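You operate a simulated robot arm through the tools that you are given. There is no shell and no other tool. Be economical: measure what you need, move in short steps, check, and stop when the job is done.

You run a simulated two-armed robot. Do the job below in one go: nothing can be reset, and whatever is moved stays where it is left.

TASK
Top up the pump's oil to between the two upper lines, then restart it.
Fine: stop it and wait for 45 C or less before the filler slide opens; steady the can while pumping; slide shut before the start.

Only the result counts: the job must be done as asked and must still hold three seconds after the hand-in. Knocking over, shifting, dropping, spilling or breaking anything else fails it.

THE ROBOT
Two 7-joint arms with two-finger parallel grippers on one trunk, on a base that drives. Base frame: it is fixed to the floor where the robot stands at the start and does not move with it; the origin is under the middle of the robot, x ahead of it, y to its left, z up; the surface under the hand at the start is at about z = 740. Units: mm, rad, N and s.
The left shoulder is at the start at [70, 163, 1169], the right one opposite. With the tool pointing down near the work surface each hand reaches from about 360 to 860 mm from the robot's upright axis, wherever it stands, measured 20 degrees to its own side. Places, roughly: filler slide [400, 300, 900]; heat display [700, -100, 1300]; pump start key [600, 100, 1200]; pump stop key [600, 0, 1200]; thumb pad [300, 400, 900]. Payload 3.43 kg a hand.
Tool frame (each hand has its own): the origin (TCP) lies between the finger pads and is the grasp point; the fingertips stand 34 mm ahead of it; z points along the fingers, y is the line along which they close. Largest opening 128 mm; finger width 24, thickness 12; the body of the gripper, 48 by 130 mm, starts 96 mm behind the TCP.
Orientation is that of the tool frame in the base frame, as a unit quaternion [x, y, z, w]. With the fingers straight down and closing along the base's y, the tool's x points along the base's -x, its y along +y and its z along -z.

THE INTERFACE
- The arms move only by the tool nudge_tool. It takes "left_targets", "right_targets" or both (then of equal length, played together; a hand with none holds still); each is a list that holds one entry, the list of rows, each a list of 7 numbers: the opening, from 0 (shut) to 1 (fully open), then the shift along the tool's x, y, z in units of 25 mm (1.0 is 25 mm), then the turn, a rotation vector about the tool's x, y, z in units of 4 degrees (1.0 is 4 degrees). In form: [[[claw, x, y, z, ax, ay, az], ...]]. A call has 1 to 12 rows; each row shifts and turns the commanded pose from where the row before left it, along the tool's axes as they then stand. A call with a number of a shift or a turn outside -1 to 1 is refused whole. Each row takes 0.2 s and may step no farther than 50 mm and 0.15 rad from the row before; otherwise, or with a gripper value out of range, the whole call is refused. Where a pose cannot be reached the arm comes as near as it can. A force on the tool above 50 N (or 10 N above the force at the start of the call, whichever is more), or a blocked arm, ends the call early, and 0.2 s more pass. Each finger travels about 153 mm/s and halts on what it meets, pressing with about 37 N; the grip force reading is that of the motor and also rises with nothing between the fingers. The clock runs only during rows and for 0.2 s after the last one: add rows that do not move to give the fingers time. The reply holds the time, the measured pose of the TCP, the force on the tool along the base axes, the opening and the grip force, in the units named above and with some noise, with the torque about the TCP (base axes, N m) and any sound that the robot's microphone picked up.
- Cameras (640 x 400 px; columns grow to the right, rows downward): "scene" is now at [150.1, 33.1, 1427]; the picture's right is [0.35, -0.94, 0.00], its down [-0.32, -0.12, -0.94] and it looks along [0.88, 0.33, -0.34] (base axes); focal length 214 px, centre (320, 200). "left" rides on the left gripper at [76, 11, -160] in its tool frame; the picture's right is [-0.15, 0.99, 0.00], its down [-0.88, -0.13, -0.46] and it looks along [-0.45, -0.07, 0.89] (tool axes); focal length 234 px, centre (320, 200). "right" rides on the right gripper at [76, -11, -160] in its tool frame; the picture's right is [0.15, 0.99, 0.00], its down [-0.88, 0.13, -0.46] and it looks along [-0.45, 0.07, 0.89] (tool axes); focal length 234 px, centre (320, 200). There is no depth. A picture from a camera that has moved, and an enlarged one, comes with that camera's place and axes in the base frame and with its lens. The place of the scene camera against the robot may be out by one fixed shift of up to 18 mm in any direction.
- grab_frame(camera): a new picture of that camera. No time passes.
- lift_body(by): slides the trunk up (or, below 0, down) by that many mm; the arms and the scene camera ride with it, the base frame stays. It gives what a move gives, with no picture.
- drive_base(legs): drives the robot by 1 to 6 legs, each [ahead, left, turn to the left] in mm, mm and rad, along the robot's own axes; the way and the turn of a leg run together, so that a leg with both is an arc; at most 1500 mm and 3.142 rad a leg. The arms and the cameras ride along, it lands a little off, and it stops where it bumps. It gives what a move gives.
- turn_head(pan, tilt): turns the head with the scene camera to pan (to the left, within 1.501 rad either way) and tilt (down, from -0.506 to 1.204), counted from straight ahead of the robot. It gives what a move gives.
- zoom(camera, box): a new picture of the part [left, top, right, bottom] of that camera's present view, enlarged. No time passes.
- job_done(): hands the job in; it is judged then, once.

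Go step by step. Nothing tells you exact positions but the pictures and the camera data: compare them with the known pose of the tool, close in by small moves and look again before you grip or let go. The budget is 120 turns and 88 pictures, counting those below and the enlarged ones. Unless the task says otherwise, let go and move clear before handing in.

The tools are called after ">>>" as name(argument=value, ...) on one line, values as JSON. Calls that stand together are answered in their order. nudge_tool: Moves the arms, as the interface text tells. Its arguments: {"type":"object","properties":{"left_targets":{"type":"array","items":{"type":"array","items":{"type":"array","items":{"type":"number"}}}},"right_targets":{"type":"array","items":{"type":"array","items":{"type":"array","items":{"type":"number"}}}}},"required":[]} The other tools are called the same way: lift_body (by) slides the trunk up or down; drive_base (legs) drives the base; turn_head (pan, tilt) turns the head that bears the scene camera; grab_frame (camera) takes a picture; zoom (camera, box) takes an enlarged picture of a part of a camera's view; job_done () hands the job in.

At the start:

```text
time: 0.0
left_tool_pos: [535.6, 482.6, 1416.4]
left_orientation: [0.001, 1.0, 0.002, 0.0]
left_ft_force: [-0.3, 0.2, 0.1]
left_moment: [-0.03, -0.01, 0.01]
left_opening: 128.3
left_grasp_force: 0.0
right_tool_pos: [441.3, 16.7, 1425.0]
right_orientation: [0.001, 1.0, 0.0, 0.001]
right_ft_force: [-0.1, 0.1, 0.3]
right_moment: [0.03, 0.01, -0.01]
right_opening: 128.0
right_grasp_force: 0.0
trunk travel left (down, up): [-650.0, 290.0]
robot x, y, heading: [-0.8, -4.3, 0.002]
head pan, tilt: [0.356, 0.347]
```

scene: 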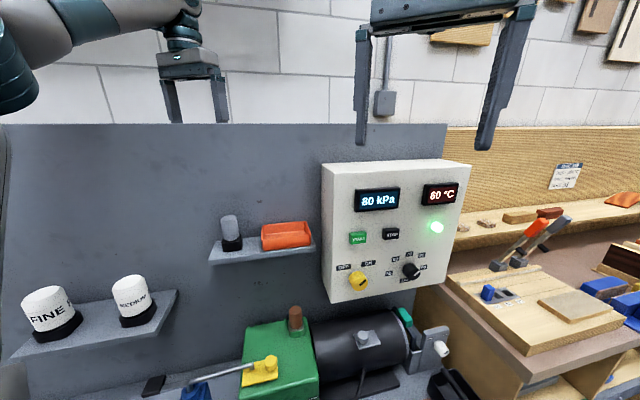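
right: 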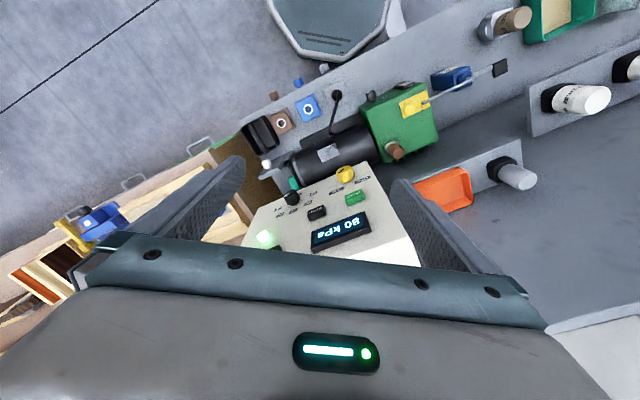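
left: 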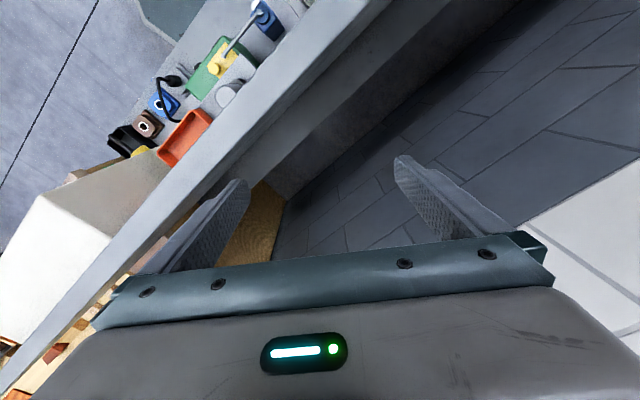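

I see a panel with displays (80 kPa, 60 °C), keys, a green pump unit below and shelves with cans. I'll look closer and look down at the bench first.

>>> zoom(camera="scene", box=[310, 150, 480, 310])

>>> turn_head(pan=0.45, tilt=0.85)

>>> grab_frame(camera="scene")

```text
2.50 times, centred on (395, 230) of scene
camera zoom: at [150.1, 33.1, 1427.0], right [0.35, -0.94, 0.0], down [-0.32, -0.12, -0.94], along [0.88, 0.33, -0.34], focal length 536 px, centre (132, 125)
```

zoom: 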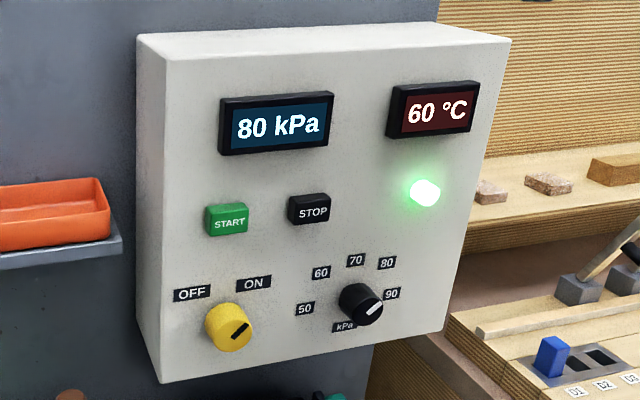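

```text
time: 0.9
left_tool_pos: [535.9, 482.3, 1415.6]
left_orientation: [-0.001, 1.0, 0.001, 0.0]
left_ft_force: [-0.6, 0.2, -0.6]
left_moment: [0.01, 0.0, 0.01]
left_opening: 128.0
left_grasp_force: 0.0
right_tool_pos: [439.8, 15.5, 1424.8]
right_orientation: [0.002, 1.0, 0.0, 0.0]
right_ft_force: [-0.2, 1.1, 0.0]
right_moment: [0.01, 0.03, -0.01]
right_opening: 128.2
right_grasp_force: 0.1
trunk travel left (down, up): [-650.0, 290.0]
robot x, y, heading: [-0.9, 1.0, 0.003]
head pan, tilt: [0.45, 0.85]
```

```text
83 pictures are left
camera scene: at [133.2, 34.7, 1383.0], right [0.44, -0.9, 0.0], down [-0.68, -0.33, -0.66], along [0.59, 0.29, -0.75], focal length 214 px, centre (320, 200)
```

scene: 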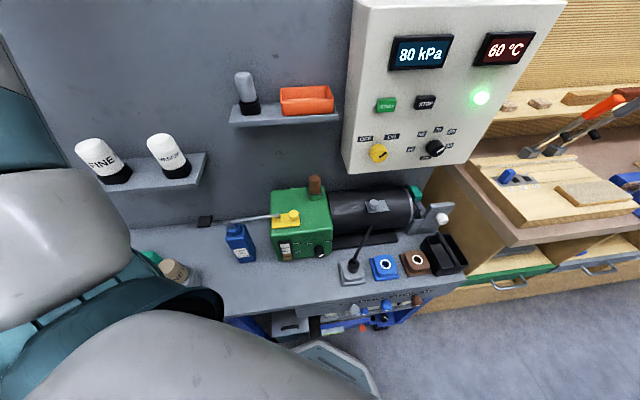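

The bench holds a green pump with a yellow slide/lever, a blue oil can and some keys. I'll zoom in on these.

>>> zoom(camera="scene", box=[190, 160, 350, 270])

>>> zoom(camera="scene", box=[310, 190, 480, 340])

```text
3.64 times, centred on (270, 215) of scene
camera zoom: at [133.2, 34.7, 1383.0], right [0.44, -0.9, 0.0], down [-0.68, -0.33, -0.66], along [0.59, 0.29, -0.75], focal length 780 px, centre (502, 146)
```

zoom: 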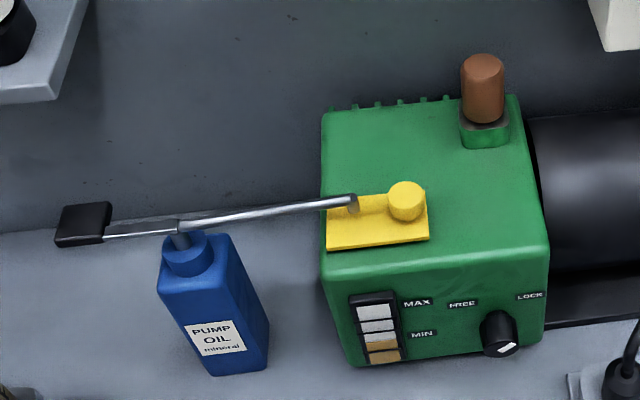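

```text
2.67 times, centred on (395, 265) of scene
camera zoom: at [133.2, 34.7, 1383.0], right [0.44, -0.9, 0.0], down [-0.68, -0.33, -0.66], along [0.59, 0.29, -0.75], focal length 572 px, centre (120, 27)
```

zoom: 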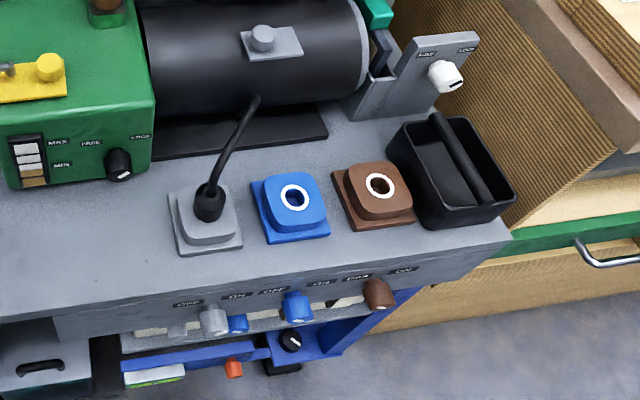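

The wall is turned about 33° to my heading, with START near [546, 98, 1200] and STOP near [589, 33, 1200]. The left hand seems to hang behind the board's top edge, so I'll raise the trunk and then turn to face the panel.

>>> lift_body(by=150)

>>> drive_base(legs=[[0, 0, 0.58]])

>>> turn_head(pan=0.0, tilt=0.75)

>>> grab_frame(camera="scene")

>>> grab_frame(camera="right")

>>> grab_frame(camera="left")

```text
time: 2.7
left_tool_pos: [535.8, 482.4, 1566.1]
left_orientation: [0.0, 1.0, 0.001, 0.0]
left_ft_force: [0.0, 0.1, -0.3]
left_moment: [0.01, -0.02, -0.02]
left_opening: 127.8
left_grasp_force: 0.1
right_tool_pos: [441.5, 15.6, 1574.7]
right_orientation: [0.001, 1.0, 0.0, 0.0]
right_ft_force: [-0.2, -0.6, -1.0]
right_moment: [-0.03, 0.0, 0.03]
right_opening: 128.0
right_grasp_force: 0.1
trunk travel left (down, up): [-800.0, 140.0]
robot x, y, heading: [3.5, 3.0, 0.002]
head pan, tilt: [0.45, 0.85]
```

```text
time: 4.7
left_tool_pos: [196.0, 694.8, 1565.9]
left_orientation: [-0.278, 0.961, 0.001, 0.0]
left_ft_force: [0.3, -0.8, -1.0]
left_moment: [-0.02, 0.02, 0.03]
left_opening: 128.0
left_grasp_force: 0.1
right_tool_pos: [364.9, 248.4, 1574.4]
right_orientation: [-0.279, 0.96, 0.0, 0.0]
right_ft_force: [0.4, 0.2, 0.1]
right_moment: [0.0, 0.0, 0.01]
right_opening: 128.1
right_grasp_force: 0.1
trunk travel left (down, up): [-800.0, 140.0]
robot x, y, heading: [-1.8, 2.2, 0.56]
head pan, tilt: [0.45, 0.85]
```

```text
time: 5.5
left_tool_pos: [194.4, 695.4, 1566.3]
left_orientation: [-0.278, 0.96, 0.001, 0.0]
left_ft_force: [0.3, -0.7, 0.5]
left_moment: [0.04, 0.01, -0.02]
left_opening: 128.0
left_grasp_force: 0.1
right_tool_pos: [363.9, 249.1, 1574.6]
right_orientation: [-0.278, 0.961, 0.0, 0.0]
right_ft_force: [-0.5, 0.3, -0.1]
right_moment: [0.08, 0.04, -0.01]
right_opening: 128.1
right_grasp_force: 0.0
trunk travel left (down, up): [-800.0, 140.0]
robot x, y, heading: [-0.4, 1.5, 0.557]
head pan, tilt: [0.0, 0.75]
```

```text
80 pictures are left
camera scene: at [124.7, 72.0, 1541.0], right [0.54, -0.84, 0.0], down [-0.58, -0.37, -0.73], along [0.62, 0.39, -0.68], focal length 214 px, centre (320, 200)
```

scene: 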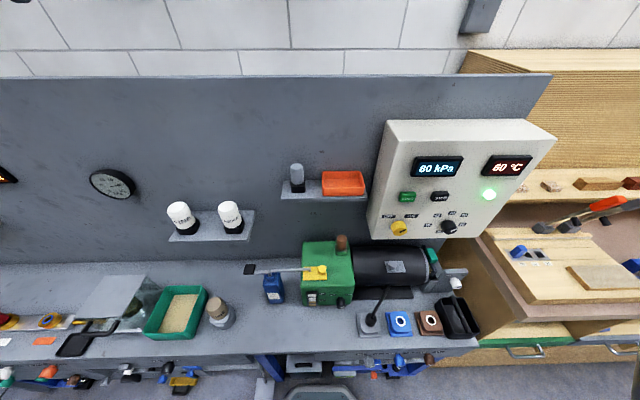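

```text
79 pictures are left
camera right: at [305.6, 199.2, 1735.2], right [-0.65, 0.76, 0.0], down [0.67, 0.58, 0.46], along [0.35, 0.3, -0.89], focal length 234 px, centre (320, 200)
```

right: 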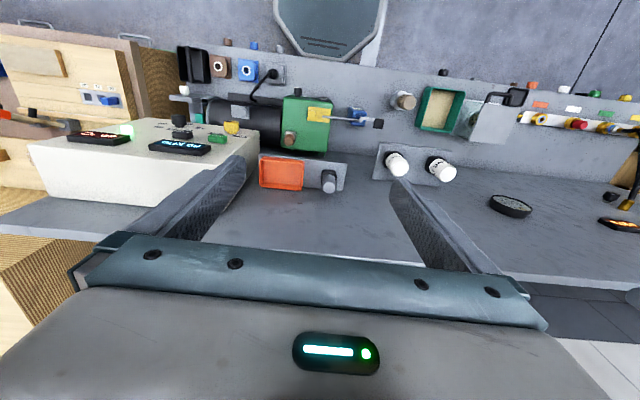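

```text
78 pictures are left
camera left: at [125.2, 664.0, 1726.1], right [-0.4, 0.91, 0.0], down [0.81, 0.36, 0.46], along [0.42, 0.19, -0.89], focal length 234 px, centre (320, 200)
```

left: 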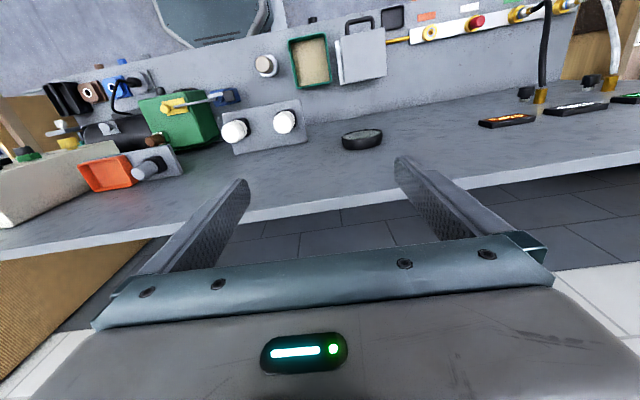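

The robot now faces the wall; by triangulation STOP is at about [588, 34, 1200] and START at about [543, 98, 1202]. I'll lower the trunk again, draw the left hand back and bring the shut right hand in front of STOP.

>>> nudge_tool(right_targets=[[[0, 0, -1, 0, 0, 0, 0], [0, 0, -1, 0, 0, 0, 0], [0, 0, -1, 0, 0, 0, 0], [0, 0, -1, 0, 0, 0, 0], [0, 0, -1, 0, 0, 0, 0], [0, 0, -1, 0, 0, 0, 0], [0, 0, -1, 0, 0, 0, 0], [0, 0, -1, 0, 0, 0, 0], [0, 0, -1, 0, 0, 0, 0], [0, 0, -1, 0, 0, 0, 0], [0, 0, -1, 0, 0, 0, 0], [0, 0, -1, 0, 0, 0, 0]]], left_targets=[[[1, 1, 0, 0, 0, 0, 0], [1, 1, 0, 0, 0, 0, 0], [1, 1, 0, 0, 0, 0, 0], [1, 1, 0, 0, 0, 0, 0], [1, 1, 0, 0, 0, 0, 0], [1, 0, 0, 0, 0, 0, 0], [1, 0, 0, 0, 0, 0, 0], [1, 0, 0, 0, 0, 0, 0], [1, 0, 0, 0, 0, 0, 0], [1, 0, 0, 0, 0, 0, 0], [1, 0, 0, 0, 0, 0, 0], [1, 0, 0, 0, 0, 0, 0]]])

>>> lift_body(by=-150)

>>> nudge_tool(right_targets=[[[0, 0, 0, 0, 0, -1, 0], [0, 0, 0, 0, 0, -1, 0], [0, 0, 0, 0, 0, -1, 0], [0, 0, 0, 0, 0, -1, 0], [0, 0, 0, 0, 0, -1, 0], [0, 0, 0, 0, 0, -1, 0], [0, 0, 0, 0, 0, -1, 0], [0, 0, 0, 0, 0, -1, 0], [0, 0, 0, 0, 0, -1, 0], [0, 0, 0, 0, 0, -1, 0], [0, 0, 0, 0, 0, -1, 0]]])

>>> grab_frame(camera="right")

```text
time: 8.2
left_tool_pos: [88.2, 627.2, 1567.4]
left_orientation: [-0.279, 0.96, 0.001, 0.002]
left_ft_force: [0.6, -0.5, 0.4]
left_moment: [0.01, -0.01, -0.04]
left_opening: 128.0
left_grasp_force: 0.2
right_tool_pos: [525.8, -5.1, 1572.2]
right_orientation: [-0.278, 0.961, 0.001, 0.0]
right_ft_force: [-1.1, 0.8, -0.8]
right_moment: [0.0, 0.02, -0.03]
right_opening: 0.0
right_grasp_force: 33.4
trunk travel left (down, up): [-800.0, 140.0]
robot x, y, heading: [-0.5, -0.8, 0.562]
head pan, tilt: [0.0, 0.75]
```

```text
time: 9.9
left_tool_pos: [88.6, 628.2, 1416.9]
left_orientation: [-0.278, 0.961, 0.001, 0.0]
left_ft_force: [-0.3, -0.2, -0.8]
left_moment: [0.02, -0.01, -0.02]
left_opening: 127.6
left_grasp_force: 0.0
right_tool_pos: [524.2, -4.2, 1423.8]
right_orientation: [-0.278, 0.96, -0.001, 0.0]
right_ft_force: [0.8, -0.1, -0.5]
right_moment: [0.02, -0.02, 0.0]
right_opening: 0.0
right_grasp_force: 33.3
trunk travel left (down, up): [-650.0, 290.0]
robot x, y, heading: [3.4, 0.9, 0.565]
head pan, tilt: [0.0, 0.75]
```

```text
time: 12.3
left_tool_pos: [86.9, 628.3, 1417.7]
left_orientation: [-0.278, 0.961, 0.0, 0.0]
left_ft_force: [0.4, -0.2, -0.9]
left_moment: [-0.01, 0.02, -0.01]
left_opening: 127.9
left_grasp_force: 0.1
right_tool_pos: [523.4, -3.4, 1423.4]
right_orientation: [-0.257, 0.89, 0.104, 0.361]
right_ft_force: [-0.4, -0.2, 0.9]
right_moment: [0.0, -0.01, 0.04]
right_opening: 0.3
right_grasp_force: 32.7
trunk travel left (down, up): [-650.0, 290.0]
robot x, y, heading: [-3.1, 3.0, 0.559]
head pan, tilt: [0.0, 0.75]
```

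```text
77 pictures are left
camera right: at [390.7, -102.8, 1485.8], right [-0.62, 0.78, -0.1], down [0.2, 0.28, 0.94], along [0.76, 0.56, -0.33], focal length 234 px, centre (320, 200)
```

right: 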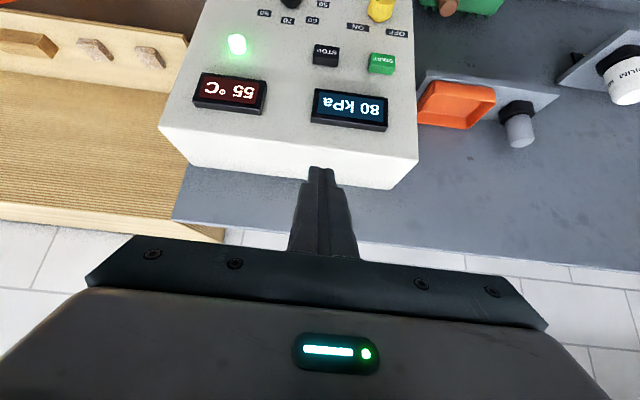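

The right hand is tilted 45° and lined up above STOP, and the display already reads 55 °C. I'll lower it to just before STOP.

>>> nudge_tool(right_targets=[[[0, 0.753, -0.017, 0.918, 0, 0, 0], [0, 0.753, -0.017, 0.918, 0, 0, 0], [0, 0.753, -0.017, 0.918, 0, 0, 0], [0, 0.753, -0.017, 0.918, 0, 0, 0], [0, 0.753, -0.017, 0.918, 0, 0, 0], [0, 0.753, -0.017, 0.918, 0, 0, 0], [0, 0.753, -0.017, 0.918, 0, 0, 0]]])

>>> grab_frame(camera="right")

>>> grab_frame(camera="scene")

```text
time: 13.9
left_tool_pos: [89.3, 629.9, 1417.4]
left_orientation: [-0.278, 0.96, 0.001, 0.0]
left_ft_force: [-0.8, 0.3, -0.1]
left_moment: [0.01, 0.02, -0.01]
left_opening: 128.0
left_grasp_force: 0.0
right_tool_pos: [540.5, 3.6, 1214.9]
right_orientation: [-0.257, 0.891, 0.105, 0.36]
right_ft_force: [0.7, 1.4, 0.2]
right_moment: [-0.02, -0.01, 0.02]
right_opening: 0.1
right_grasp_force: 33.8
trunk travel left (down, up): [-650.0, 290.0]
robot x, y, heading: [-2.9, 2.2, 0.567]
head pan, tilt: [0.0, 0.75]
```

```text
76 pictures are left
camera right: at [407.4, -94.8, 1277.7], right [-0.62, 0.78, -0.1], down [0.2, 0.28, 0.94], along [0.76, 0.56, -0.33], focal length 234 px, centre (320, 200)
```

right: 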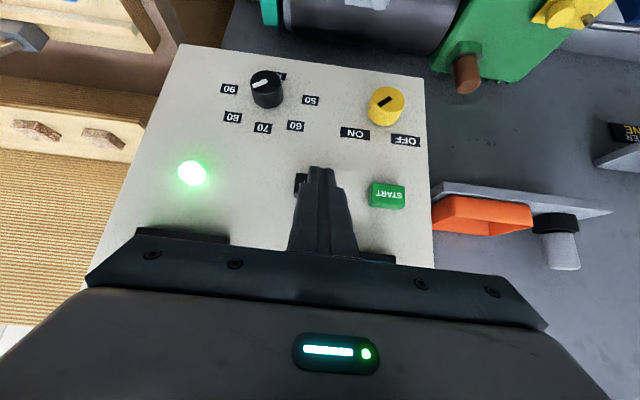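

```text
75 pictures are left
camera scene: at [125.9, 71.3, 1391.0], right [0.53, -0.84, 0.0], down [-0.58, -0.36, -0.73], along [0.62, 0.39, -0.68], focal length 214 px, centre (320, 200)
```

scene: 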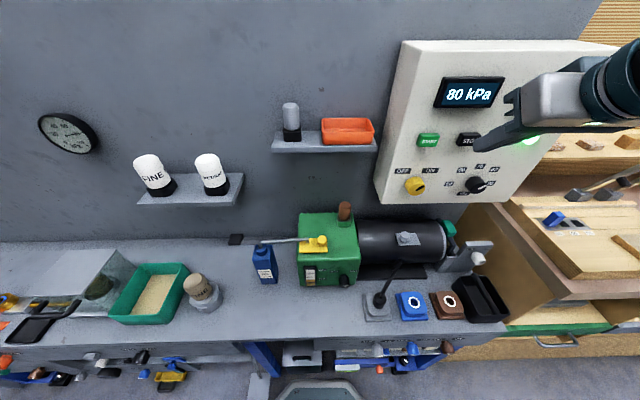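

The fingertip is a few cm in front of STOP. I'll push forward gently, then back off.

>>> nudge_tool(right_targets=[[[0, -0.36, -0.1, 0.347, 0, 0, 0], [0, -0.29, 0, 0.278, 0, 0, 0], [0, -0.115, 0, 0.111, 0, 0, 0], [0, -0.115, 0, 0.111, 0, 0, 0]]])

>>> grab_frame(camera="right")

```text
time: 14.9
left_tool_pos: [87.9, 630.0, 1417.0]
left_orientation: [-0.278, 0.96, 0.0, -0.001]
left_ft_force: [0.3, -0.2, 0.2]
left_moment: [0.02, 0.0, 0.01]
left_opening: 128.0
left_grasp_force: 0.0
right_tool_pos: [568.2, 18.1, 1215.7]
right_orientation: [-0.258, 0.89, 0.105, 0.36]
right_ft_force: [-1.4, 1.0, 0.3]
right_moment: [0.06, 0.0, 0.03]
right_opening: 0.0
right_grasp_force: 32.6
trunk travel left (down, up): [-650.0, 290.0]
robot x, y, heading: [4.0, -2.7, 0.567]
head pan, tilt: [0.0, 0.75]
```

```text
74 pictures are left
camera right: at [433.6, -80.8, 1279.0], right [-0.62, 0.78, -0.1], down [0.2, 0.28, 0.94], along [0.76, 0.56, -0.33], focal length 234 px, centre (320, 200)
```

right: 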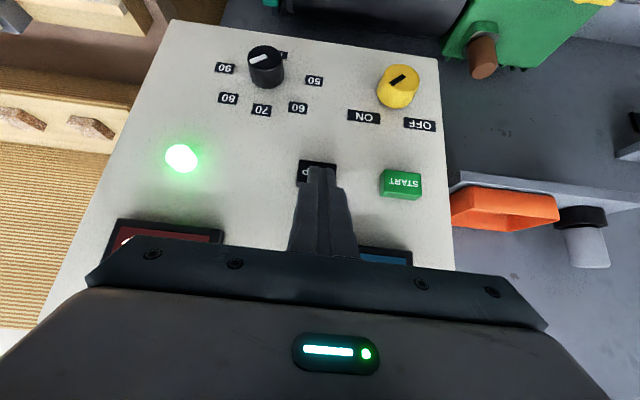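

There is no contact yet, so I'll keep going in small steps.

>>> nudge_tool(right_targets=[[[0, -0.115, 0, 0.111, 0, 0, 0], [0, -0.115, 0, 0.111, 0, 0, 0], [0, -0.115, 0, 0.111, 0, 0, 0]]])

```text
time: 15.7
left_tool_pos: [85.4, 625.9, 1418.3]
left_orientation: [-0.279, 0.96, 0.002, 0.001]
left_ft_force: [0.7, -0.3, 0.0]
left_moment: [0.0, 0.0, 0.02]
left_opening: 127.8
left_grasp_force: 0.0
right_tool_pos: [574.6, 21.2, 1218.7]
right_orientation: [-0.257, 0.89, 0.105, 0.361]
right_ft_force: [-13.5, -8.3, 6.2]
right_moment: [-0.12, 0.18, -0.01]
right_opening: 0.0
right_grasp_force: 33.3
trunk travel left (down, up): [-650.0, 290.0]
robot x, y, heading: [-1.8, -4.7, 0.563]
head pan, tilt: [0.0, 0.75]
heard: click
```

A click was heard, so I'll back off and check the light and display.

>>> nudge_tool(right_targets=[[[0, 0.72, 0, -0.695, 0, 0, 0], [0, 0.72, 0, -0.695, 0, 0, 0], [0, 0.72, 0, -0.695, 0, 0, 0], [0, 0.72, 0, -0.695, 0, 0, 0]]])

>>> grab_frame(camera="right")

```text
time: 16.7
left_tool_pos: [87.0, 627.6, 1416.7]
left_orientation: [-0.278, 0.961, 0.001, 0.001]
left_ft_force: [-0.3, 0.6, -0.2]
left_moment: [0.02, -0.03, 0.02]
left_opening: 128.0
left_grasp_force: 0.0
right_tool_pos: [512.7, -24.5, 1243.0]
right_orientation: [-0.257, 0.891, 0.104, 0.359]
right_ft_force: [0.8, -0.5, -0.4]
right_moment: [-0.01, -0.02, 0.01]
right_opening: 0.2
right_grasp_force: 33.2
right hand out of reach, approached as far as the arm can: row 3, 4
trunk travel left (down, up): [-650.0, 290.0]
robot x, y, heading: [0.5, -2.3, 0.56]
head pan, tilt: [0.0, 0.75]
```

```text
73 pictures are left
camera right: at [379.6, -122.2, 1305.2], right [-0.62, 0.78, -0.1], down [0.2, 0.28, 0.94], along [0.76, 0.56, -0.33], focal length 234 px, centre (320, 200)
```

right: 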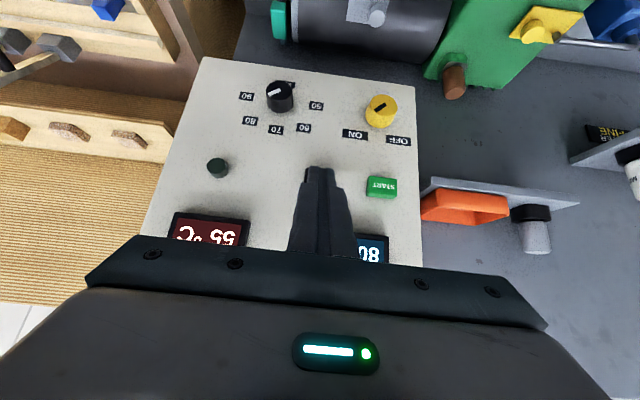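

The light is off, so the pump has stopped and is cooling. Next I'll study the can, lever and slide in detail.

>>> zoom(camera="scene", box=[220, 190, 380, 300])

```text
3.64 times, centred on (300, 245) of scene
camera zoom: at [124.3, 71.3, 1391.0], right [0.54, -0.84, 0.0], down [-0.58, -0.36, -0.73], along [0.62, 0.39, -0.68], focal length 780 px, centre (393, 36)
```

zoom: 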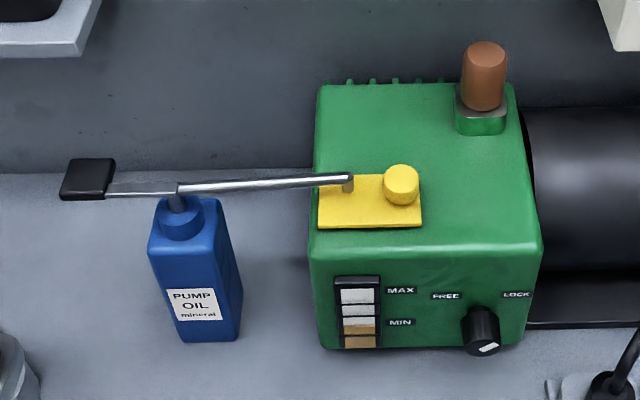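

The slide knob is at about [390, 234, 957], the can at about [307, 356] and the pad at about [285, 417]. I'll bring the left hand over as a camera for a close look from above and in front.

>>> nudge_tool(left_targets=[[[0.5, 0, -1, 0.6, 0, 0, 0], [0.5, 0, -1, 0.6, 0, 0, 0], [0.5, 0, -1, 0.6, 0, 0, 0], [0.5, 0, -1, 0.6, 0, 0, 0], [0.5, 0, -1, 0.6, 0, 0, 0], [0.5, 0, -1, 0.6, 0, 0, 0], [0.5, 0, -1, 0.6, 0, 0, 0], [0.5, 0, -1, 0.6, 0, 0, 0], [0.5, 0, -1, 0.6, 0, 0, 0], [0.5, 0, -1, 0.6, 0, 0, 0], [0.5, 0, -1, 0.6, 0, 0, 0], [0.5, 0, -1, 0.6, 0, 0, 0]]])

>>> nudge_tool(left_targets=[[[0.5, 0, -0.7, 0.7, 0, 0, 0], [0.5, 0, -0.7, 0.7, 0, 0, 0], [0.5, 0, -0.7, 0.7, 0, 0, 0], [0.5, 0, -0.7, 0.7, 0, 0, 0]]])

>>> grab_frame(camera="left")

```text
time: 19.3
left_tool_pos: [248.6, 375.1, 1236.8]
left_orientation: [-0.278, 0.961, 0.001, 0.0]
left_ft_force: [0.4, 0.2, 0.4]
left_moment: [0.01, 0.03, 0.03]
left_opening: 64.0
left_grasp_force: 0.0
right_tool_pos: [516.5, -23.0, 1240.4]
right_orientation: [-0.258, 0.891, 0.104, 0.358]
right_ft_force: [0.7, -0.1, -0.8]
right_moment: [0.03, 0.01, 0.02]
right_opening: 0.0
right_grasp_force: 32.7
trunk travel left (down, up): [-650.0, 290.0]
robot x, y, heading: [-0.4, -0.7, 0.564]
head pan, tilt: [0.0, 0.75]
```

```text
time: 20.3
left_tool_pos: [287.4, 318.0, 1164.5]
left_orientation: [-0.279, 0.96, 0.0, -0.001]
left_ft_force: [0.5, 0.1, 0.3]
left_moment: [-0.04, 0.03, 0.0]
left_opening: 63.8
left_grasp_force: 0.0
right_tool_pos: [517.0, -20.9, 1239.9]
right_orientation: [-0.259, 0.891, 0.105, 0.357]
right_ft_force: [-0.5, 1.2, 0.2]
right_moment: [-0.05, 0.0, -0.01]
right_opening: 0.0
right_grasp_force: 33.1
trunk travel left (down, up): [-650.0, 290.0]
robot x, y, heading: [0.6, -0.1, 0.562]
head pan, tilt: [0.0, 0.75]
```

```text
71 pictures are left
camera left: at [217.5, 287.5, 1324.4], right [-0.41, 0.91, 0.0], down [0.81, 0.36, 0.45], along [0.41, 0.18, -0.89], focal length 234 px, centre (320, 200)
```

left: 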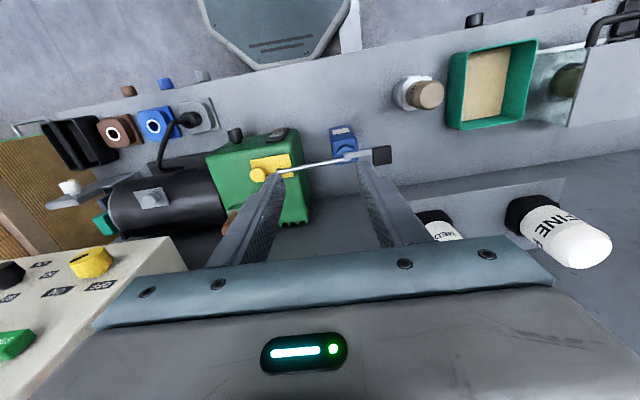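

>>> zoom(camera="left", box=[200, 110, 400, 230])

```text
3.20 times, centred on (300, 170) of left
camera zoom: at [217.5, 287.5, 1324.4], right [-0.41, 0.91, 0.0], down [0.81, 0.36, 0.45], along [0.41, 0.18, -0.89], focal length 749 px, centre (384, 296)
```

zoom: 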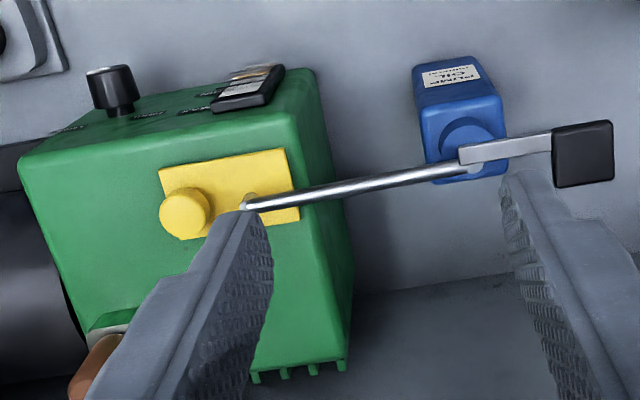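

The slide plate has a knob on its right end and the spout tip rests near its left end. I'll move the left hand nearer, above the knob, for a second view to triangulate from.

>>> nudge_tool(left_targets=[[[0.3, -0.2, -0.92, 0.6, 0, 0, 0], [0.3, -0.2, -0.92, 0.6, 0, 0, 0], [0.3, -0.2, -0.92, 0.6, 0, 0, 0], [0.3, -0.2, -0.92, 0.6, 0, 0, 0], [0.3, -0.2, -0.92, 0.6, 0, 0, 0]]])

>>> grab_frame(camera="left")

>>> grab_frame(camera="scene")

```text
time: 21.5
left_tool_pos: [292.3, 318.1, 1161.8]
left_orientation: [-0.278, 0.961, 0.001, -0.001]
left_ft_force: [0.6, -0.4, 0.6]
left_moment: [0.01, 0.01, 0.01]
left_opening: 38.0
left_grasp_force: 0.1
left hand out of reach, approached as far as the arm can: row 1, 2, 3, 4, 5
right_tool_pos: [514.8, -23.2, 1241.3]
right_orientation: [-0.258, 0.891, 0.105, 0.358]
right_ft_force: [0.3, -0.4, -0.3]
right_moment: [0.02, -0.01, 0.03]
right_opening: 0.0
right_grasp_force: 32.9
trunk travel left (down, up): [-650.0, 290.0]
robot x, y, heading: [-1.5, 0.6, 0.564]
head pan, tilt: [0.0, 0.75]
```

```text
69 pictures are left
camera left: at [221.4, 287.0, 1321.9], right [-0.4, 0.91, 0.0], down [0.81, 0.36, 0.46], along [0.42, 0.19, -0.89], focal length 234 px, centre (320, 200)
```

left: 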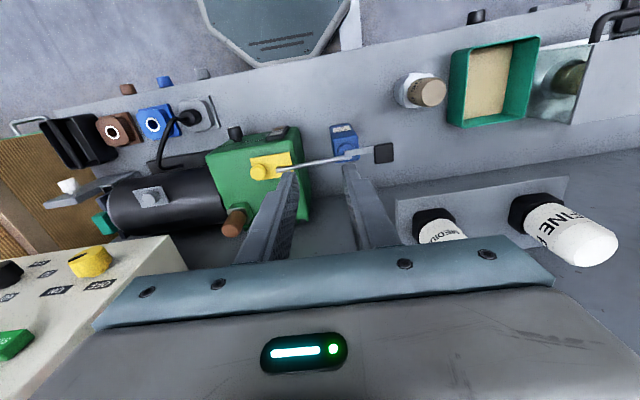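

```text
68 pictures are left
camera scene: at [124.9, 71.5, 1391.0], right [0.53, -0.84, 0.0], down [-0.58, -0.36, -0.73], along [0.62, 0.39, -0.68], focal length 214 px, centre (320, 200)
```

scene: 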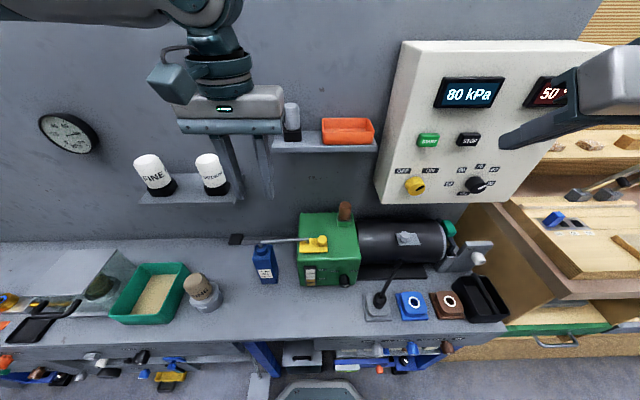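

The left arm is at its reach limit here, and the display now reads 50 °C. I'll raise the trunk and shift the base left and back so that both hands reach the can and pump comfortably.

>>> lift_body(by=200)

>>> drive_base(legs=[[-70, 0, 0], [0, 80, 0]])

>>> nudge_tool(left_targets=[[[0.3, -0.5, -0.4, 1, 0, 0, 0], [0.3, -0.5, -0.4, 1, 0, 0, 0], [0.3, -0.5, -0.4, 1, 0, 0, 0], [0.3, -0.5, -0.4, 1, 0, 0, 0], [0.3, -0.5, -0.4, 1, 0, 0, 0], [0.3, -0.5, -0.4, 1, 0, 0, 0], [0.3, -0.5, -0.4, 1, 0, 0, 0], [0.3, -0.5, -0.4, 1, 0, 0, 0], [0.3, -0.5, -0.4, 1, 0, 0, 0]]])

>>> grab_frame(camera="left")

>>> grab_frame(camera="scene")

```text
time: 23.7
left_tool_pos: [290.9, 319.0, 1362.4]
left_orientation: [-0.278, 0.961, 0.001, 0.0]
left_ft_force: [0.8, 0.0, -0.3]
left_moment: [0.0, 0.0, 0.02]
left_opening: 38.4
left_grasp_force: 0.1
right_tool_pos: [514.2, -23.4, 1442.6]
right_orientation: [-0.257, 0.891, 0.104, 0.358]
right_ft_force: [0.6, -0.6, -0.6]
right_moment: [-0.01, 0.0, 0.02]
right_opening: 0.0
right_grasp_force: 33.0
trunk travel left (down, up): [-850.0, 90.0]
robot x, y, heading: [-0.3, -2.6, 0.562]
head pan, tilt: [0.0, 0.75]
```

```text
time: 25.4
left_tool_pos: [195.5, 343.4, 1362.0]
left_orientation: [-0.276, 0.961, 0.004, -0.003]
left_ft_force: [1.0, -0.7, -0.5]
left_moment: [0.05, 0.03, 0.0]
left_opening: 38.4
left_grasp_force: 0.2
right_tool_pos: [417.9, 2.1, 1439.0]
right_orientation: [-0.255, 0.892, 0.106, 0.357]
right_ft_force: [0.3, -0.2, 0.3]
right_moment: [0.03, 0.02, 0.05]
right_opening: 0.0
right_grasp_force: 32.9
trunk travel left (down, up): [-850.0, 90.0]
robot x, y, heading: [-101.3, 31.5, 0.562]
head pan, tilt: [0.0, 0.75]
```

```text
time: 27.4
left_tool_pos: [233.9, 380.8, 1246.5]
left_orientation: [-0.277, 0.961, 0.0, 0.0]
left_ft_force: [0.6, -1.1, 0.3]
left_moment: [-0.05, 0.01, 0.04]
left_opening: 38.6
left_grasp_force: 0.1
left hand out of reach, approached as far as the arm can: row 1, 2, 3, 4, 5, 6, 7, 8, 9
right_tool_pos: [412.0, 6.6, 1442.4]
right_orientation: [-0.257, 0.891, 0.104, 0.358]
right_ft_force: [-0.1, -0.4, 0.1]
right_moment: [-0.01, -0.01, 0.02]
right_opening: 0.0
right_grasp_force: 32.3
trunk travel left (down, up): [-850.0, 90.0]
robot x, y, heading: [-100.5, 33.9, 0.562]
head pan, tilt: [0.0, 0.75]
```

```text
67 pictures are left
camera left: at [164.7, 349.6, 1406.3], right [-0.4, 0.92, 0.0], down [0.82, 0.36, 0.46], along [0.42, 0.18, -0.89], focal length 234 px, centre (320, 200)
```

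left: 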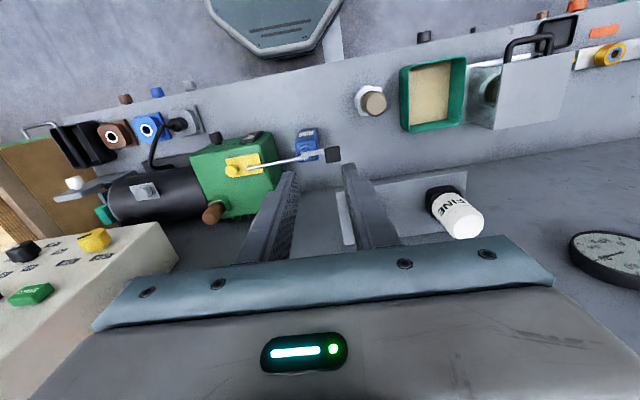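

```text
66 pictures are left
camera scene: at [22.6, 102.5, 1591.0], right [0.53, -0.85, 0.0], down [-0.58, -0.36, -0.73], along [0.62, 0.39, -0.68], focal length 214 px, centre (320, 200)
```

scene: 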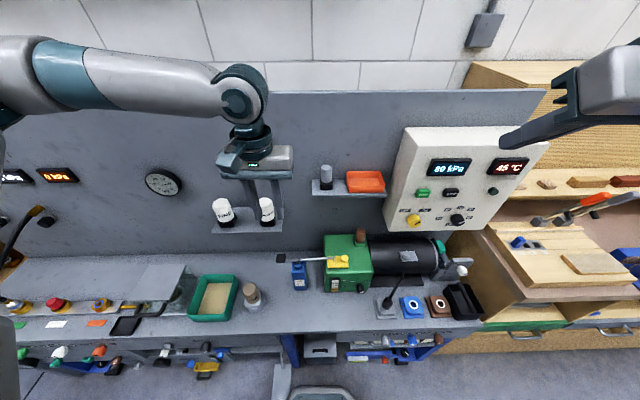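

The display reads 45 °C now. The left arm is hitting some joint limit with this wrist yaw, so I'll test a small yaw turn and a downward move to see which way it is free.

>>> nudge_tool(left_targets=[[[0.3, 0, 0, 0, 0, 0, 1], [0.3, 0, 0, 0, 0, 0, 1], [0.3, 0, 0, 0, 0, 0, 1], [0.3, 0, 0, 0, 0, 0, 1], [0.3, 0, 0, 0, 0, 0, 1], [0.3, 0, 0, 0, 0, 0, 1]]])

>>> nudge_tool(left_targets=[[[0.3, 0, 0, 1, 0, 0, 0], [0.3, 0, 0, 1, 0, 0, 0]]])

```text
time: 28.8
left_tool_pos: [235.9, 381.0, 1246.4]
left_orientation: [-0.07, 0.998, 0.001, 0.0]
left_ft_force: [0.7, 0.4, -0.5]
left_moment: [0.02, 0.0, -0.04]
left_opening: 38.3
left_grasp_force: 0.0
right_tool_pos: [413.1, 6.1, 1441.6]
right_orientation: [-0.257, 0.892, 0.104, 0.358]
right_ft_force: [-0.1, -0.2, -0.7]
right_moment: [-0.07, 0.0, -0.04]
right_opening: 0.1
right_grasp_force: 33.4
trunk travel left (down, up): [-850.0, 90.0]
robot x, y, heading: [-103.9, 33.7, 0.563]
head pan, tilt: [0.0, 0.75]
```

```text
time: 29.4
left_tool_pos: [230.7, 387.1, 1198.8]
left_orientation: [-0.07, 0.998, 0.0, 0.0]
left_ft_force: [0.5, -0.7, 1.0]
left_moment: [0.02, 0.01, -0.02]
left_opening: 38.4
left_grasp_force: 0.0
left hand out of reach, approached as far as the arm can: row 2
right_tool_pos: [412.0, 5.9, 1442.0]
right_orientation: [-0.257, 0.891, 0.105, 0.358]
right_ft_force: [0.1, 0.5, 0.0]
right_moment: [-0.03, 0.03, 0.04]
right_opening: 0.2
right_grasp_force: 33.2
trunk travel left (down, up): [-850.0, 90.0]
robot x, y, heading: [-105.4, 33.0, 0.559]
head pan, tilt: [0.0, 0.75]
```

>>> nudge_tool(left_targets=[[[0.3, -1, 0, 0, 0, 0, 0], [0.3, -1, 0, 0, 0, 0, 0], [0.3, -1, 0, 0, 0, 0, 0]]])

>>> nudge_tool(left_targets=[[[0.3, 0, 0, 1, 0, 0, 0], [0.3, 0, 0, 1, 0, 0, 0]]])

>>> nudge_tool(left_targets=[[[0.3, 0, -1, 0, 0, 0, 0], [0.3, 0, -1, 0, 0, 0, 0]]])

```text
time: 30.2
left_tool_pos: [271.9, 427.3, 1206.8]
left_orientation: [-0.071, 0.997, 0.0, 0.001]
left_ft_force: [-0.4, -0.4, -0.3]
left_moment: [0.04, -0.02, 0.0]
left_opening: 38.4
left_grasp_force: 0.2
left hand out of reach, approached as far as the arm can: row 1, 2, 3
right_tool_pos: [412.6, 6.6, 1441.7]
right_orientation: [-0.257, 0.892, 0.105, 0.358]
right_ft_force: [-0.5, 0.7, 0.3]
right_moment: [-0.01, 0.02, 0.03]
right_opening: 0.0
right_grasp_force: 33.0
trunk travel left (down, up): [-850.0, 90.0]
robot x, y, heading: [-99.9, 30.3, 0.563]
head pan, tilt: [0.0, 0.75]
```

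```text
time: 30.8
left_tool_pos: [261.5, 435.1, 1159.8]
left_orientation: [-0.072, 0.997, 0.0, -0.001]
left_ft_force: [0.3, -0.5, 0.5]
left_moment: [-0.03, 0.01, 0.03]
left_opening: 38.6
left_grasp_force: 0.0
left hand out of reach, approached as far as the arm can: row 1, 2
right_tool_pos: [412.9, 6.6, 1442.2]
right_orientation: [-0.257, 0.891, 0.104, 0.359]
right_ft_force: [-0.3, 0.1, -0.4]
right_moment: [-0.02, 0.04, -0.01]
right_opening: 0.0
right_grasp_force: 33.0
trunk travel left (down, up): [-850.0, 90.0]
robot x, y, heading: [-104.6, 32.0, 0.562]
head pan, tilt: [0.0, 0.75]
```

```text
time: 31.4
left_tool_pos: [244.5, 408.6, 1172.1]
left_orientation: [-0.072, 0.997, 0.0, 0.0]
left_ft_force: [-1.1, -0.3, -0.1]
left_moment: [0.0, 0.0, 0.0]
left_opening: 38.4
left_grasp_force: 0.1
left hand out of reach, approached as far as the arm can: row 1, 2
right_tool_pos: [412.2, 6.4, 1441.9]
right_orientation: [-0.256, 0.892, 0.103, 0.357]
right_ft_force: [-0.1, 0.3, -0.2]
right_moment: [0.03, 0.03, 0.0]
right_opening: 0.0
right_grasp_force: 33.2
trunk travel left (down, up): [-850.0, 90.0]
robot x, y, heading: [-99.7, 29.3, 0.565]
head pan, tilt: [0.0, 0.75]
```

The left arm's inward limit is about y' = +130 for a vertical tool, so each hand should work on its own side. I'll drive left so the slide lies ahead of the right hand, raise the left hand clear, and turn the right tool vertical with its fingers closing fore-aft.

>>> nudge_tool(left_targets=[[[0.3, 0, 1, -1, 0, 0, 0], [0.3, 0, 1, -1, 0, 0, 0], [0.3, 0, 1, -1, 0, 0, 0], [0.3, 0, 0, -1, 0, 0, 0], [0.3, 0, 0, 0, 0, 0, 0], [0.3, 0, 0, 0, 0, 0, 0], [0.3, 0, 0, 0, 0, 0, 0], [0.3, 0, 0, 0, 0, 0, 0], [0.3, 0, 0, 0, 0, 0, 0], [0.3, 0, 0, 0, 0, 0, 0], [0.3, 0, 0, 0, 0, 0, 0]]], right_targets=[[[0, 0, 0, 0, 0, 1, 0], [0, 0, 0, 0, 0, 1, 0], [0, 0, 0, 0, 0, 1, 0], [0, 0, 0, 0, 0, 1, 0], [0, 0, 0, 0, 0, 1, 0], [0, 0, 0, 0, 0, 1, 0], [0, 0, 0, 0, 0, 1, 0], [0, 0, 0, 0, 0, 1, 0], [0, 0, 0, 0, 0, 1, 0], [0, 0, 0, 0, 0, 1, 0], [0, 0, 0, 0, 0, 0.8, 0]]])

>>> drive_base(legs=[[0, 90, 0]])

>>> nudge_tool(right_targets=[[[0, 0, 0, 0, 0, 0, -1], [0, 0, 0, 0, 0, 0, -1], [0, 0, 0, 0, 0, 0, -1], [0, 0, 0, 0, 0, 0, -1], [0, 0, 0, 0, 0, 0, -1], [0, 0, 0, 0, 0, 0, -1], [0, 0, 0, 0, 0, 0, -1], [0, 0, 0, 0, 0, 0, -1], [0, 0, 0, 0, 0, 0, -1], [0, 0, 0, 0, 0, 0, -1], [0, 0, 0, 0, 0, 0, -1], [0, 0, 0, 0, 0, 0, -1]]])

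>>> nudge_tool(right_targets=[[[0.3, 0, 0, 0, 0, 0, -1], [0.3, 0, 0, 0, 0, 0, -1], [0.3, 0, 0, 0, 0, 0, -1], [0.3, 0, 0, 0, 0, 0, -1], [0.3, 0, 0, 0, 0, 0, -1], [0.3, 0, 0, 0, 0, 0, -1], [0.3, 0, 0, 0, 0, 0, -1], [0.3, 0, 0, 0, 0, 0, -1], [0.3, 0, 0, 0, 0, 0, -1], [0.3, 0, 0, 0, 0, 0, -1], [0.3, 0, 0, 0, 0, 0, -0.5]]])

```text
time: 33.8
left_tool_pos: [234.4, 482.7, 1273.0]
left_orientation: [-0.07, 0.998, 0.001, 0.0]
left_ft_force: [0.0, 0.4, -0.3]
left_moment: [0.0, 0.01, -0.01]
left_opening: 38.5
left_grasp_force: 0.1
right_tool_pos: [412.3, 6.8, 1442.5]
right_orientation: [-0.276, 0.961, 0.002, 0.004]
right_ft_force: [0.0, 0.7, 0.2]
right_moment: [0.04, 0.02, -0.02]
right_opening: 0.0
right_grasp_force: 32.9
trunk travel left (down, up): [-850.0, 90.0]
robot x, y, heading: [-99.9, 33.7, 0.559]
head pan, tilt: [0.0, 0.75]
```

```text
time: 34.9
left_tool_pos: [191.5, 552.3, 1273.1]
left_orientation: [-0.07, 0.998, 0.003, 0.0]
left_ft_force: [0.5, 0.0, -0.2]
left_moment: [0.06, 0.07, 0.0]
left_opening: 38.5
left_grasp_force: 0.0
right_tool_pos: [369.2, 74.0, 1439.4]
right_orientation: [-0.276, 0.961, 0.006, 0.004]
right_ft_force: [0.6, -0.8, 0.0]
right_moment: [0.07, 0.06, -0.02]
right_opening: 0.1
right_grasp_force: 33.3
trunk travel left (down, up): [-850.0, 90.0]
robot x, y, heading: [-147.6, 103.4, 0.569]
head pan, tilt: [0.0, 0.75]
```

```text
time: 37.5
left_tool_pos: [187.3, 558.3, 1272.8]
left_orientation: [-0.07, 0.998, 0.001, -0.001]
left_ft_force: [0.2, -0.3, 0.1]
left_moment: [0.01, 0.03, -0.06]
left_opening: 38.4
left_grasp_force: 0.0
right_tool_pos: [364.9, 79.7, 1440.8]
right_orientation: [-0.644, 0.765, 0.0, 0.005]
right_ft_force: [1.4, 0.1, -0.4]
right_moment: [0.0, -0.02, -0.01]
right_opening: 0.1
right_grasp_force: 33.3
trunk travel left (down, up): [-850.0, 90.0]
robot x, y, heading: [-149.5, 107.8, 0.561]
head pan, tilt: [0.0, 0.75]
```

```text
time: 39.9
left_tool_pos: [188.4, 559.0, 1273.0]
left_orientation: [-0.069, 0.998, 0.001, 0.0]
left_ft_force: [-0.5, 0.2, -0.1]
left_moment: [-0.02, 0.02, -0.01]
left_opening: 38.5
left_grasp_force: 0.1
right_tool_pos: [274.9, 106.3, 1411.9]
right_orientation: [0.875, -0.484, 0.002, -0.005]
right_ft_force: [0.3, 0.3, 0.4]
right_moment: [-0.03, 0.0, 0.02]
right_opening: 38.6
right_grasp_force: 0.2
right hand out of reach, approached as far as the arm can: row 5, 6, 7, 8, 9, 10, 11
trunk travel left (down, up): [-850.0, 90.0]
robot x, y, heading: [-150.0, 104.8, 0.556]
head pan, tilt: [0.0, 0.75]
```

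The right tool is vertical with fingers closing fore-aft, though the arm drew in a little. I'll look before advancing, to check the shelf clearance above the pump.

>>> grab_frame(camera="right")

>>> grab_frame(camera="scene")

```text
65 pictures are left
camera right: at [323.6, 47.3, 1572.3], right [-0.76, -0.65, -0.01], down [-0.58, 0.68, 0.46], along [-0.29, 0.35, -0.89], focal length 234 px, centre (320, 200)
```

right: 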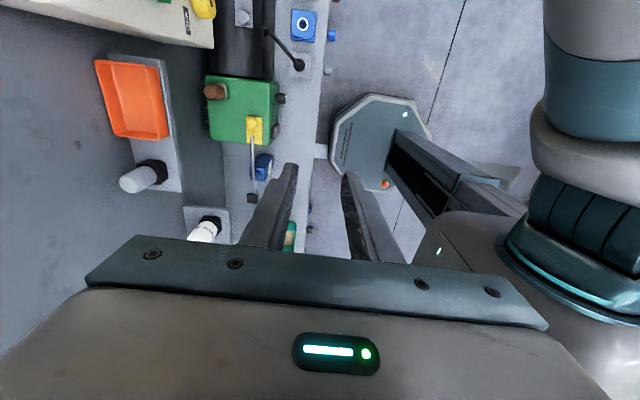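

```text
64 pictures are left
camera scene: at [-24.3, 177.4, 1590.9], right [0.53, -0.85, 0.0], down [-0.58, -0.36, -0.73], along [0.62, 0.39, -0.68], focal length 214 px, centre (320, 200)
```

scene: 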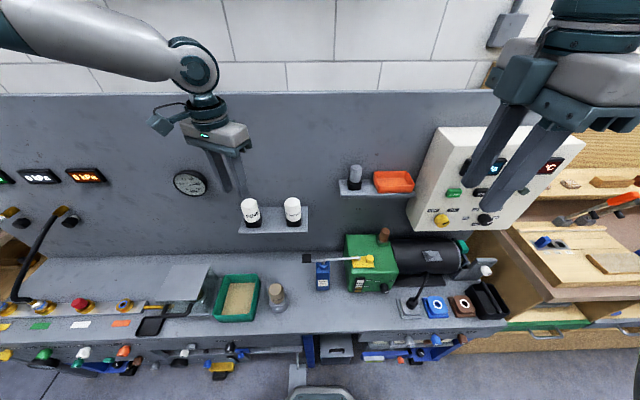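

From this view the knob lies at about f = 449, r = 8.5 in wall-aligned axes, and the shelf front is beyond f ≈ 525. I'll bring the right hand down over the knob in stages.

>>> nudge_tool(right_targets=[[[0.3, -0.13, -0.427, 0.94, 0, 0, 0], [0.3, -0.13, -0.427, 0.94, 0, 0, 0], [0.3, -0.13, -0.427, 0.94, 0, 0, 0], [0.3, -0.13, -0.427, 0.94, 0, 0, 0], [0.3, -0.13, -0.427, 0.94, 0, 0, 0], [0.3, -0.13, -0.427, 0.94, 0, 0, 0], [0.3, -0.13, -0.427, 0.94, 0, 0, 0], [0.3, -0.13, -0.427, 0.94, 0, 0, 0], [0.3, -0.13, -0.427, 0.94, 0, 0, 0], [0.3, -0.13, -0.427, 0.94, 0, 0, 0], [0.3, -0.13, -0.427, 0.94, 0, 0, 0]]])

>>> grab_frame(camera="right")

```text
time: 42.3
left_tool_pos: [187.8, 558.8, 1272.8]
left_orientation: [-0.07, 0.998, 0.002, 0.0]
left_ft_force: [-0.3, -0.3, -0.6]
left_moment: [0.0, 0.01, -0.01]
left_opening: 38.4
left_grasp_force: 0.2
right_tool_pos: [290.5, 189.8, 1187.6]
right_orientation: [0.874, -0.487, 0.002, -0.005]
right_ft_force: [-0.7, 0.8, -0.2]
right_moment: [0.0, -0.02, 0.0]
right_opening: 38.6
right_grasp_force: 0.0
right hand out of reach, approached as far as the arm can: row 3, 4, 5, 6, 7, 8, 9, 10, 11
trunk travel left (down, up): [-850.0, 90.0]
robot x, y, heading: [-152.3, 108.3, 0.561]
head pan, tilt: [0.0, 0.75]
```

```text
63 pictures are left
camera right: at [338.5, 129.2, 1346.6], right [-0.76, -0.64, -0.01], down [-0.58, 0.68, 0.46], along [-0.29, 0.35, -0.89], focal length 234 px, centre (320, 200)
```

right: 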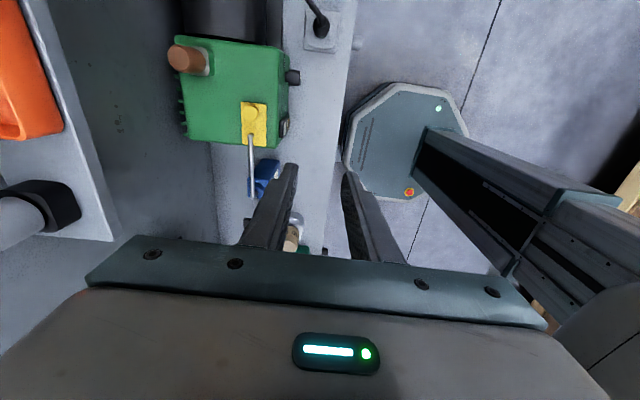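

The hand is at the arm's inner reach limit, because it descended before extending. I'll extend forward first and then go down.

>>> nudge_tool(right_targets=[[[0.3, 0, -1, 0, 0, 0, 0], [0.3, 0, -1, 0, 0, 0, 0], [0.3, 0, -1, 0, 0, 0, 0], [0.3, 0, -0.5, 0, 0, 0, 0]]])

>>> nudge_tool(right_targets=[[[0.3, 0, 0, 1, 0, 0, 0], [0.3, 0, 0, 1, 0, 0, 0], [0.3, 0, 0, 1, 0, 0, 0]]])

>>> grab_frame(camera="right")

```text
time: 43.3
left_tool_pos: [187.2, 557.5, 1273.2]
left_orientation: [-0.07, 0.998, 0.001, 0.0]
left_ft_force: [0.3, 0.1, 0.6]
left_moment: [0.01, -0.02, -0.02]
left_opening: 38.2
left_grasp_force: 0.0
right_tool_pos: [290.2, 189.3, 1185.6]
right_orientation: [0.873, -0.487, 0.003, -0.005]
right_ft_force: [0.2, -0.2, 0.8]
right_moment: [0.0, -0.01, 0.02]
right_opening: 38.6
right_grasp_force: 0.2
right hand out of reach, approached as far as the arm can: row 1, 2, 3, 4
trunk travel left (down, up): [-850.0, 90.0]
robot x, y, heading: [-151.3, 103.8, 0.555]
head pan, tilt: [0.0, 0.75]
```

```text
time: 44.1
left_tool_pos: [187.8, 557.7, 1273.1]
left_orientation: [-0.07, 0.998, 0.001, 0.0]
left_ft_force: [0.6, 1.0, 0.6]
left_moment: [0.02, -0.02, 0.03]
left_opening: 38.5
left_grasp_force: 0.2
right_tool_pos: [284.5, 187.9, 1162.9]
right_orientation: [0.874, -0.486, 0.002, -0.005]
right_ft_force: [-0.6, -0.7, 0.0]
right_moment: [0.0, -0.01, 0.0]
right_opening: 38.3
right_grasp_force: 0.1
right hand out of reach, approached as far as the arm can: row 1, 2, 3
trunk travel left (down, up): [-850.0, 90.0]
robot x, y, heading: [-145.5, 106.0, 0.562]
head pan, tilt: [0.0, 0.75]
```

```text
62 pictures are left
camera right: at [332.5, 127.7, 1323.4], right [-0.76, -0.65, -0.01], down [-0.58, 0.68, 0.45], along [-0.29, 0.35, -0.89], focal length 234 px, centre (320, 200)
```

right: 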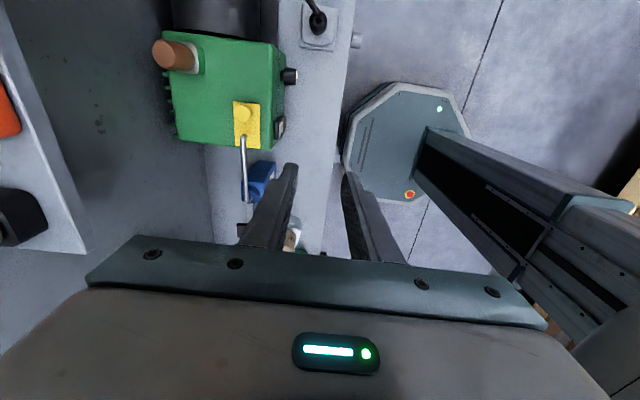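

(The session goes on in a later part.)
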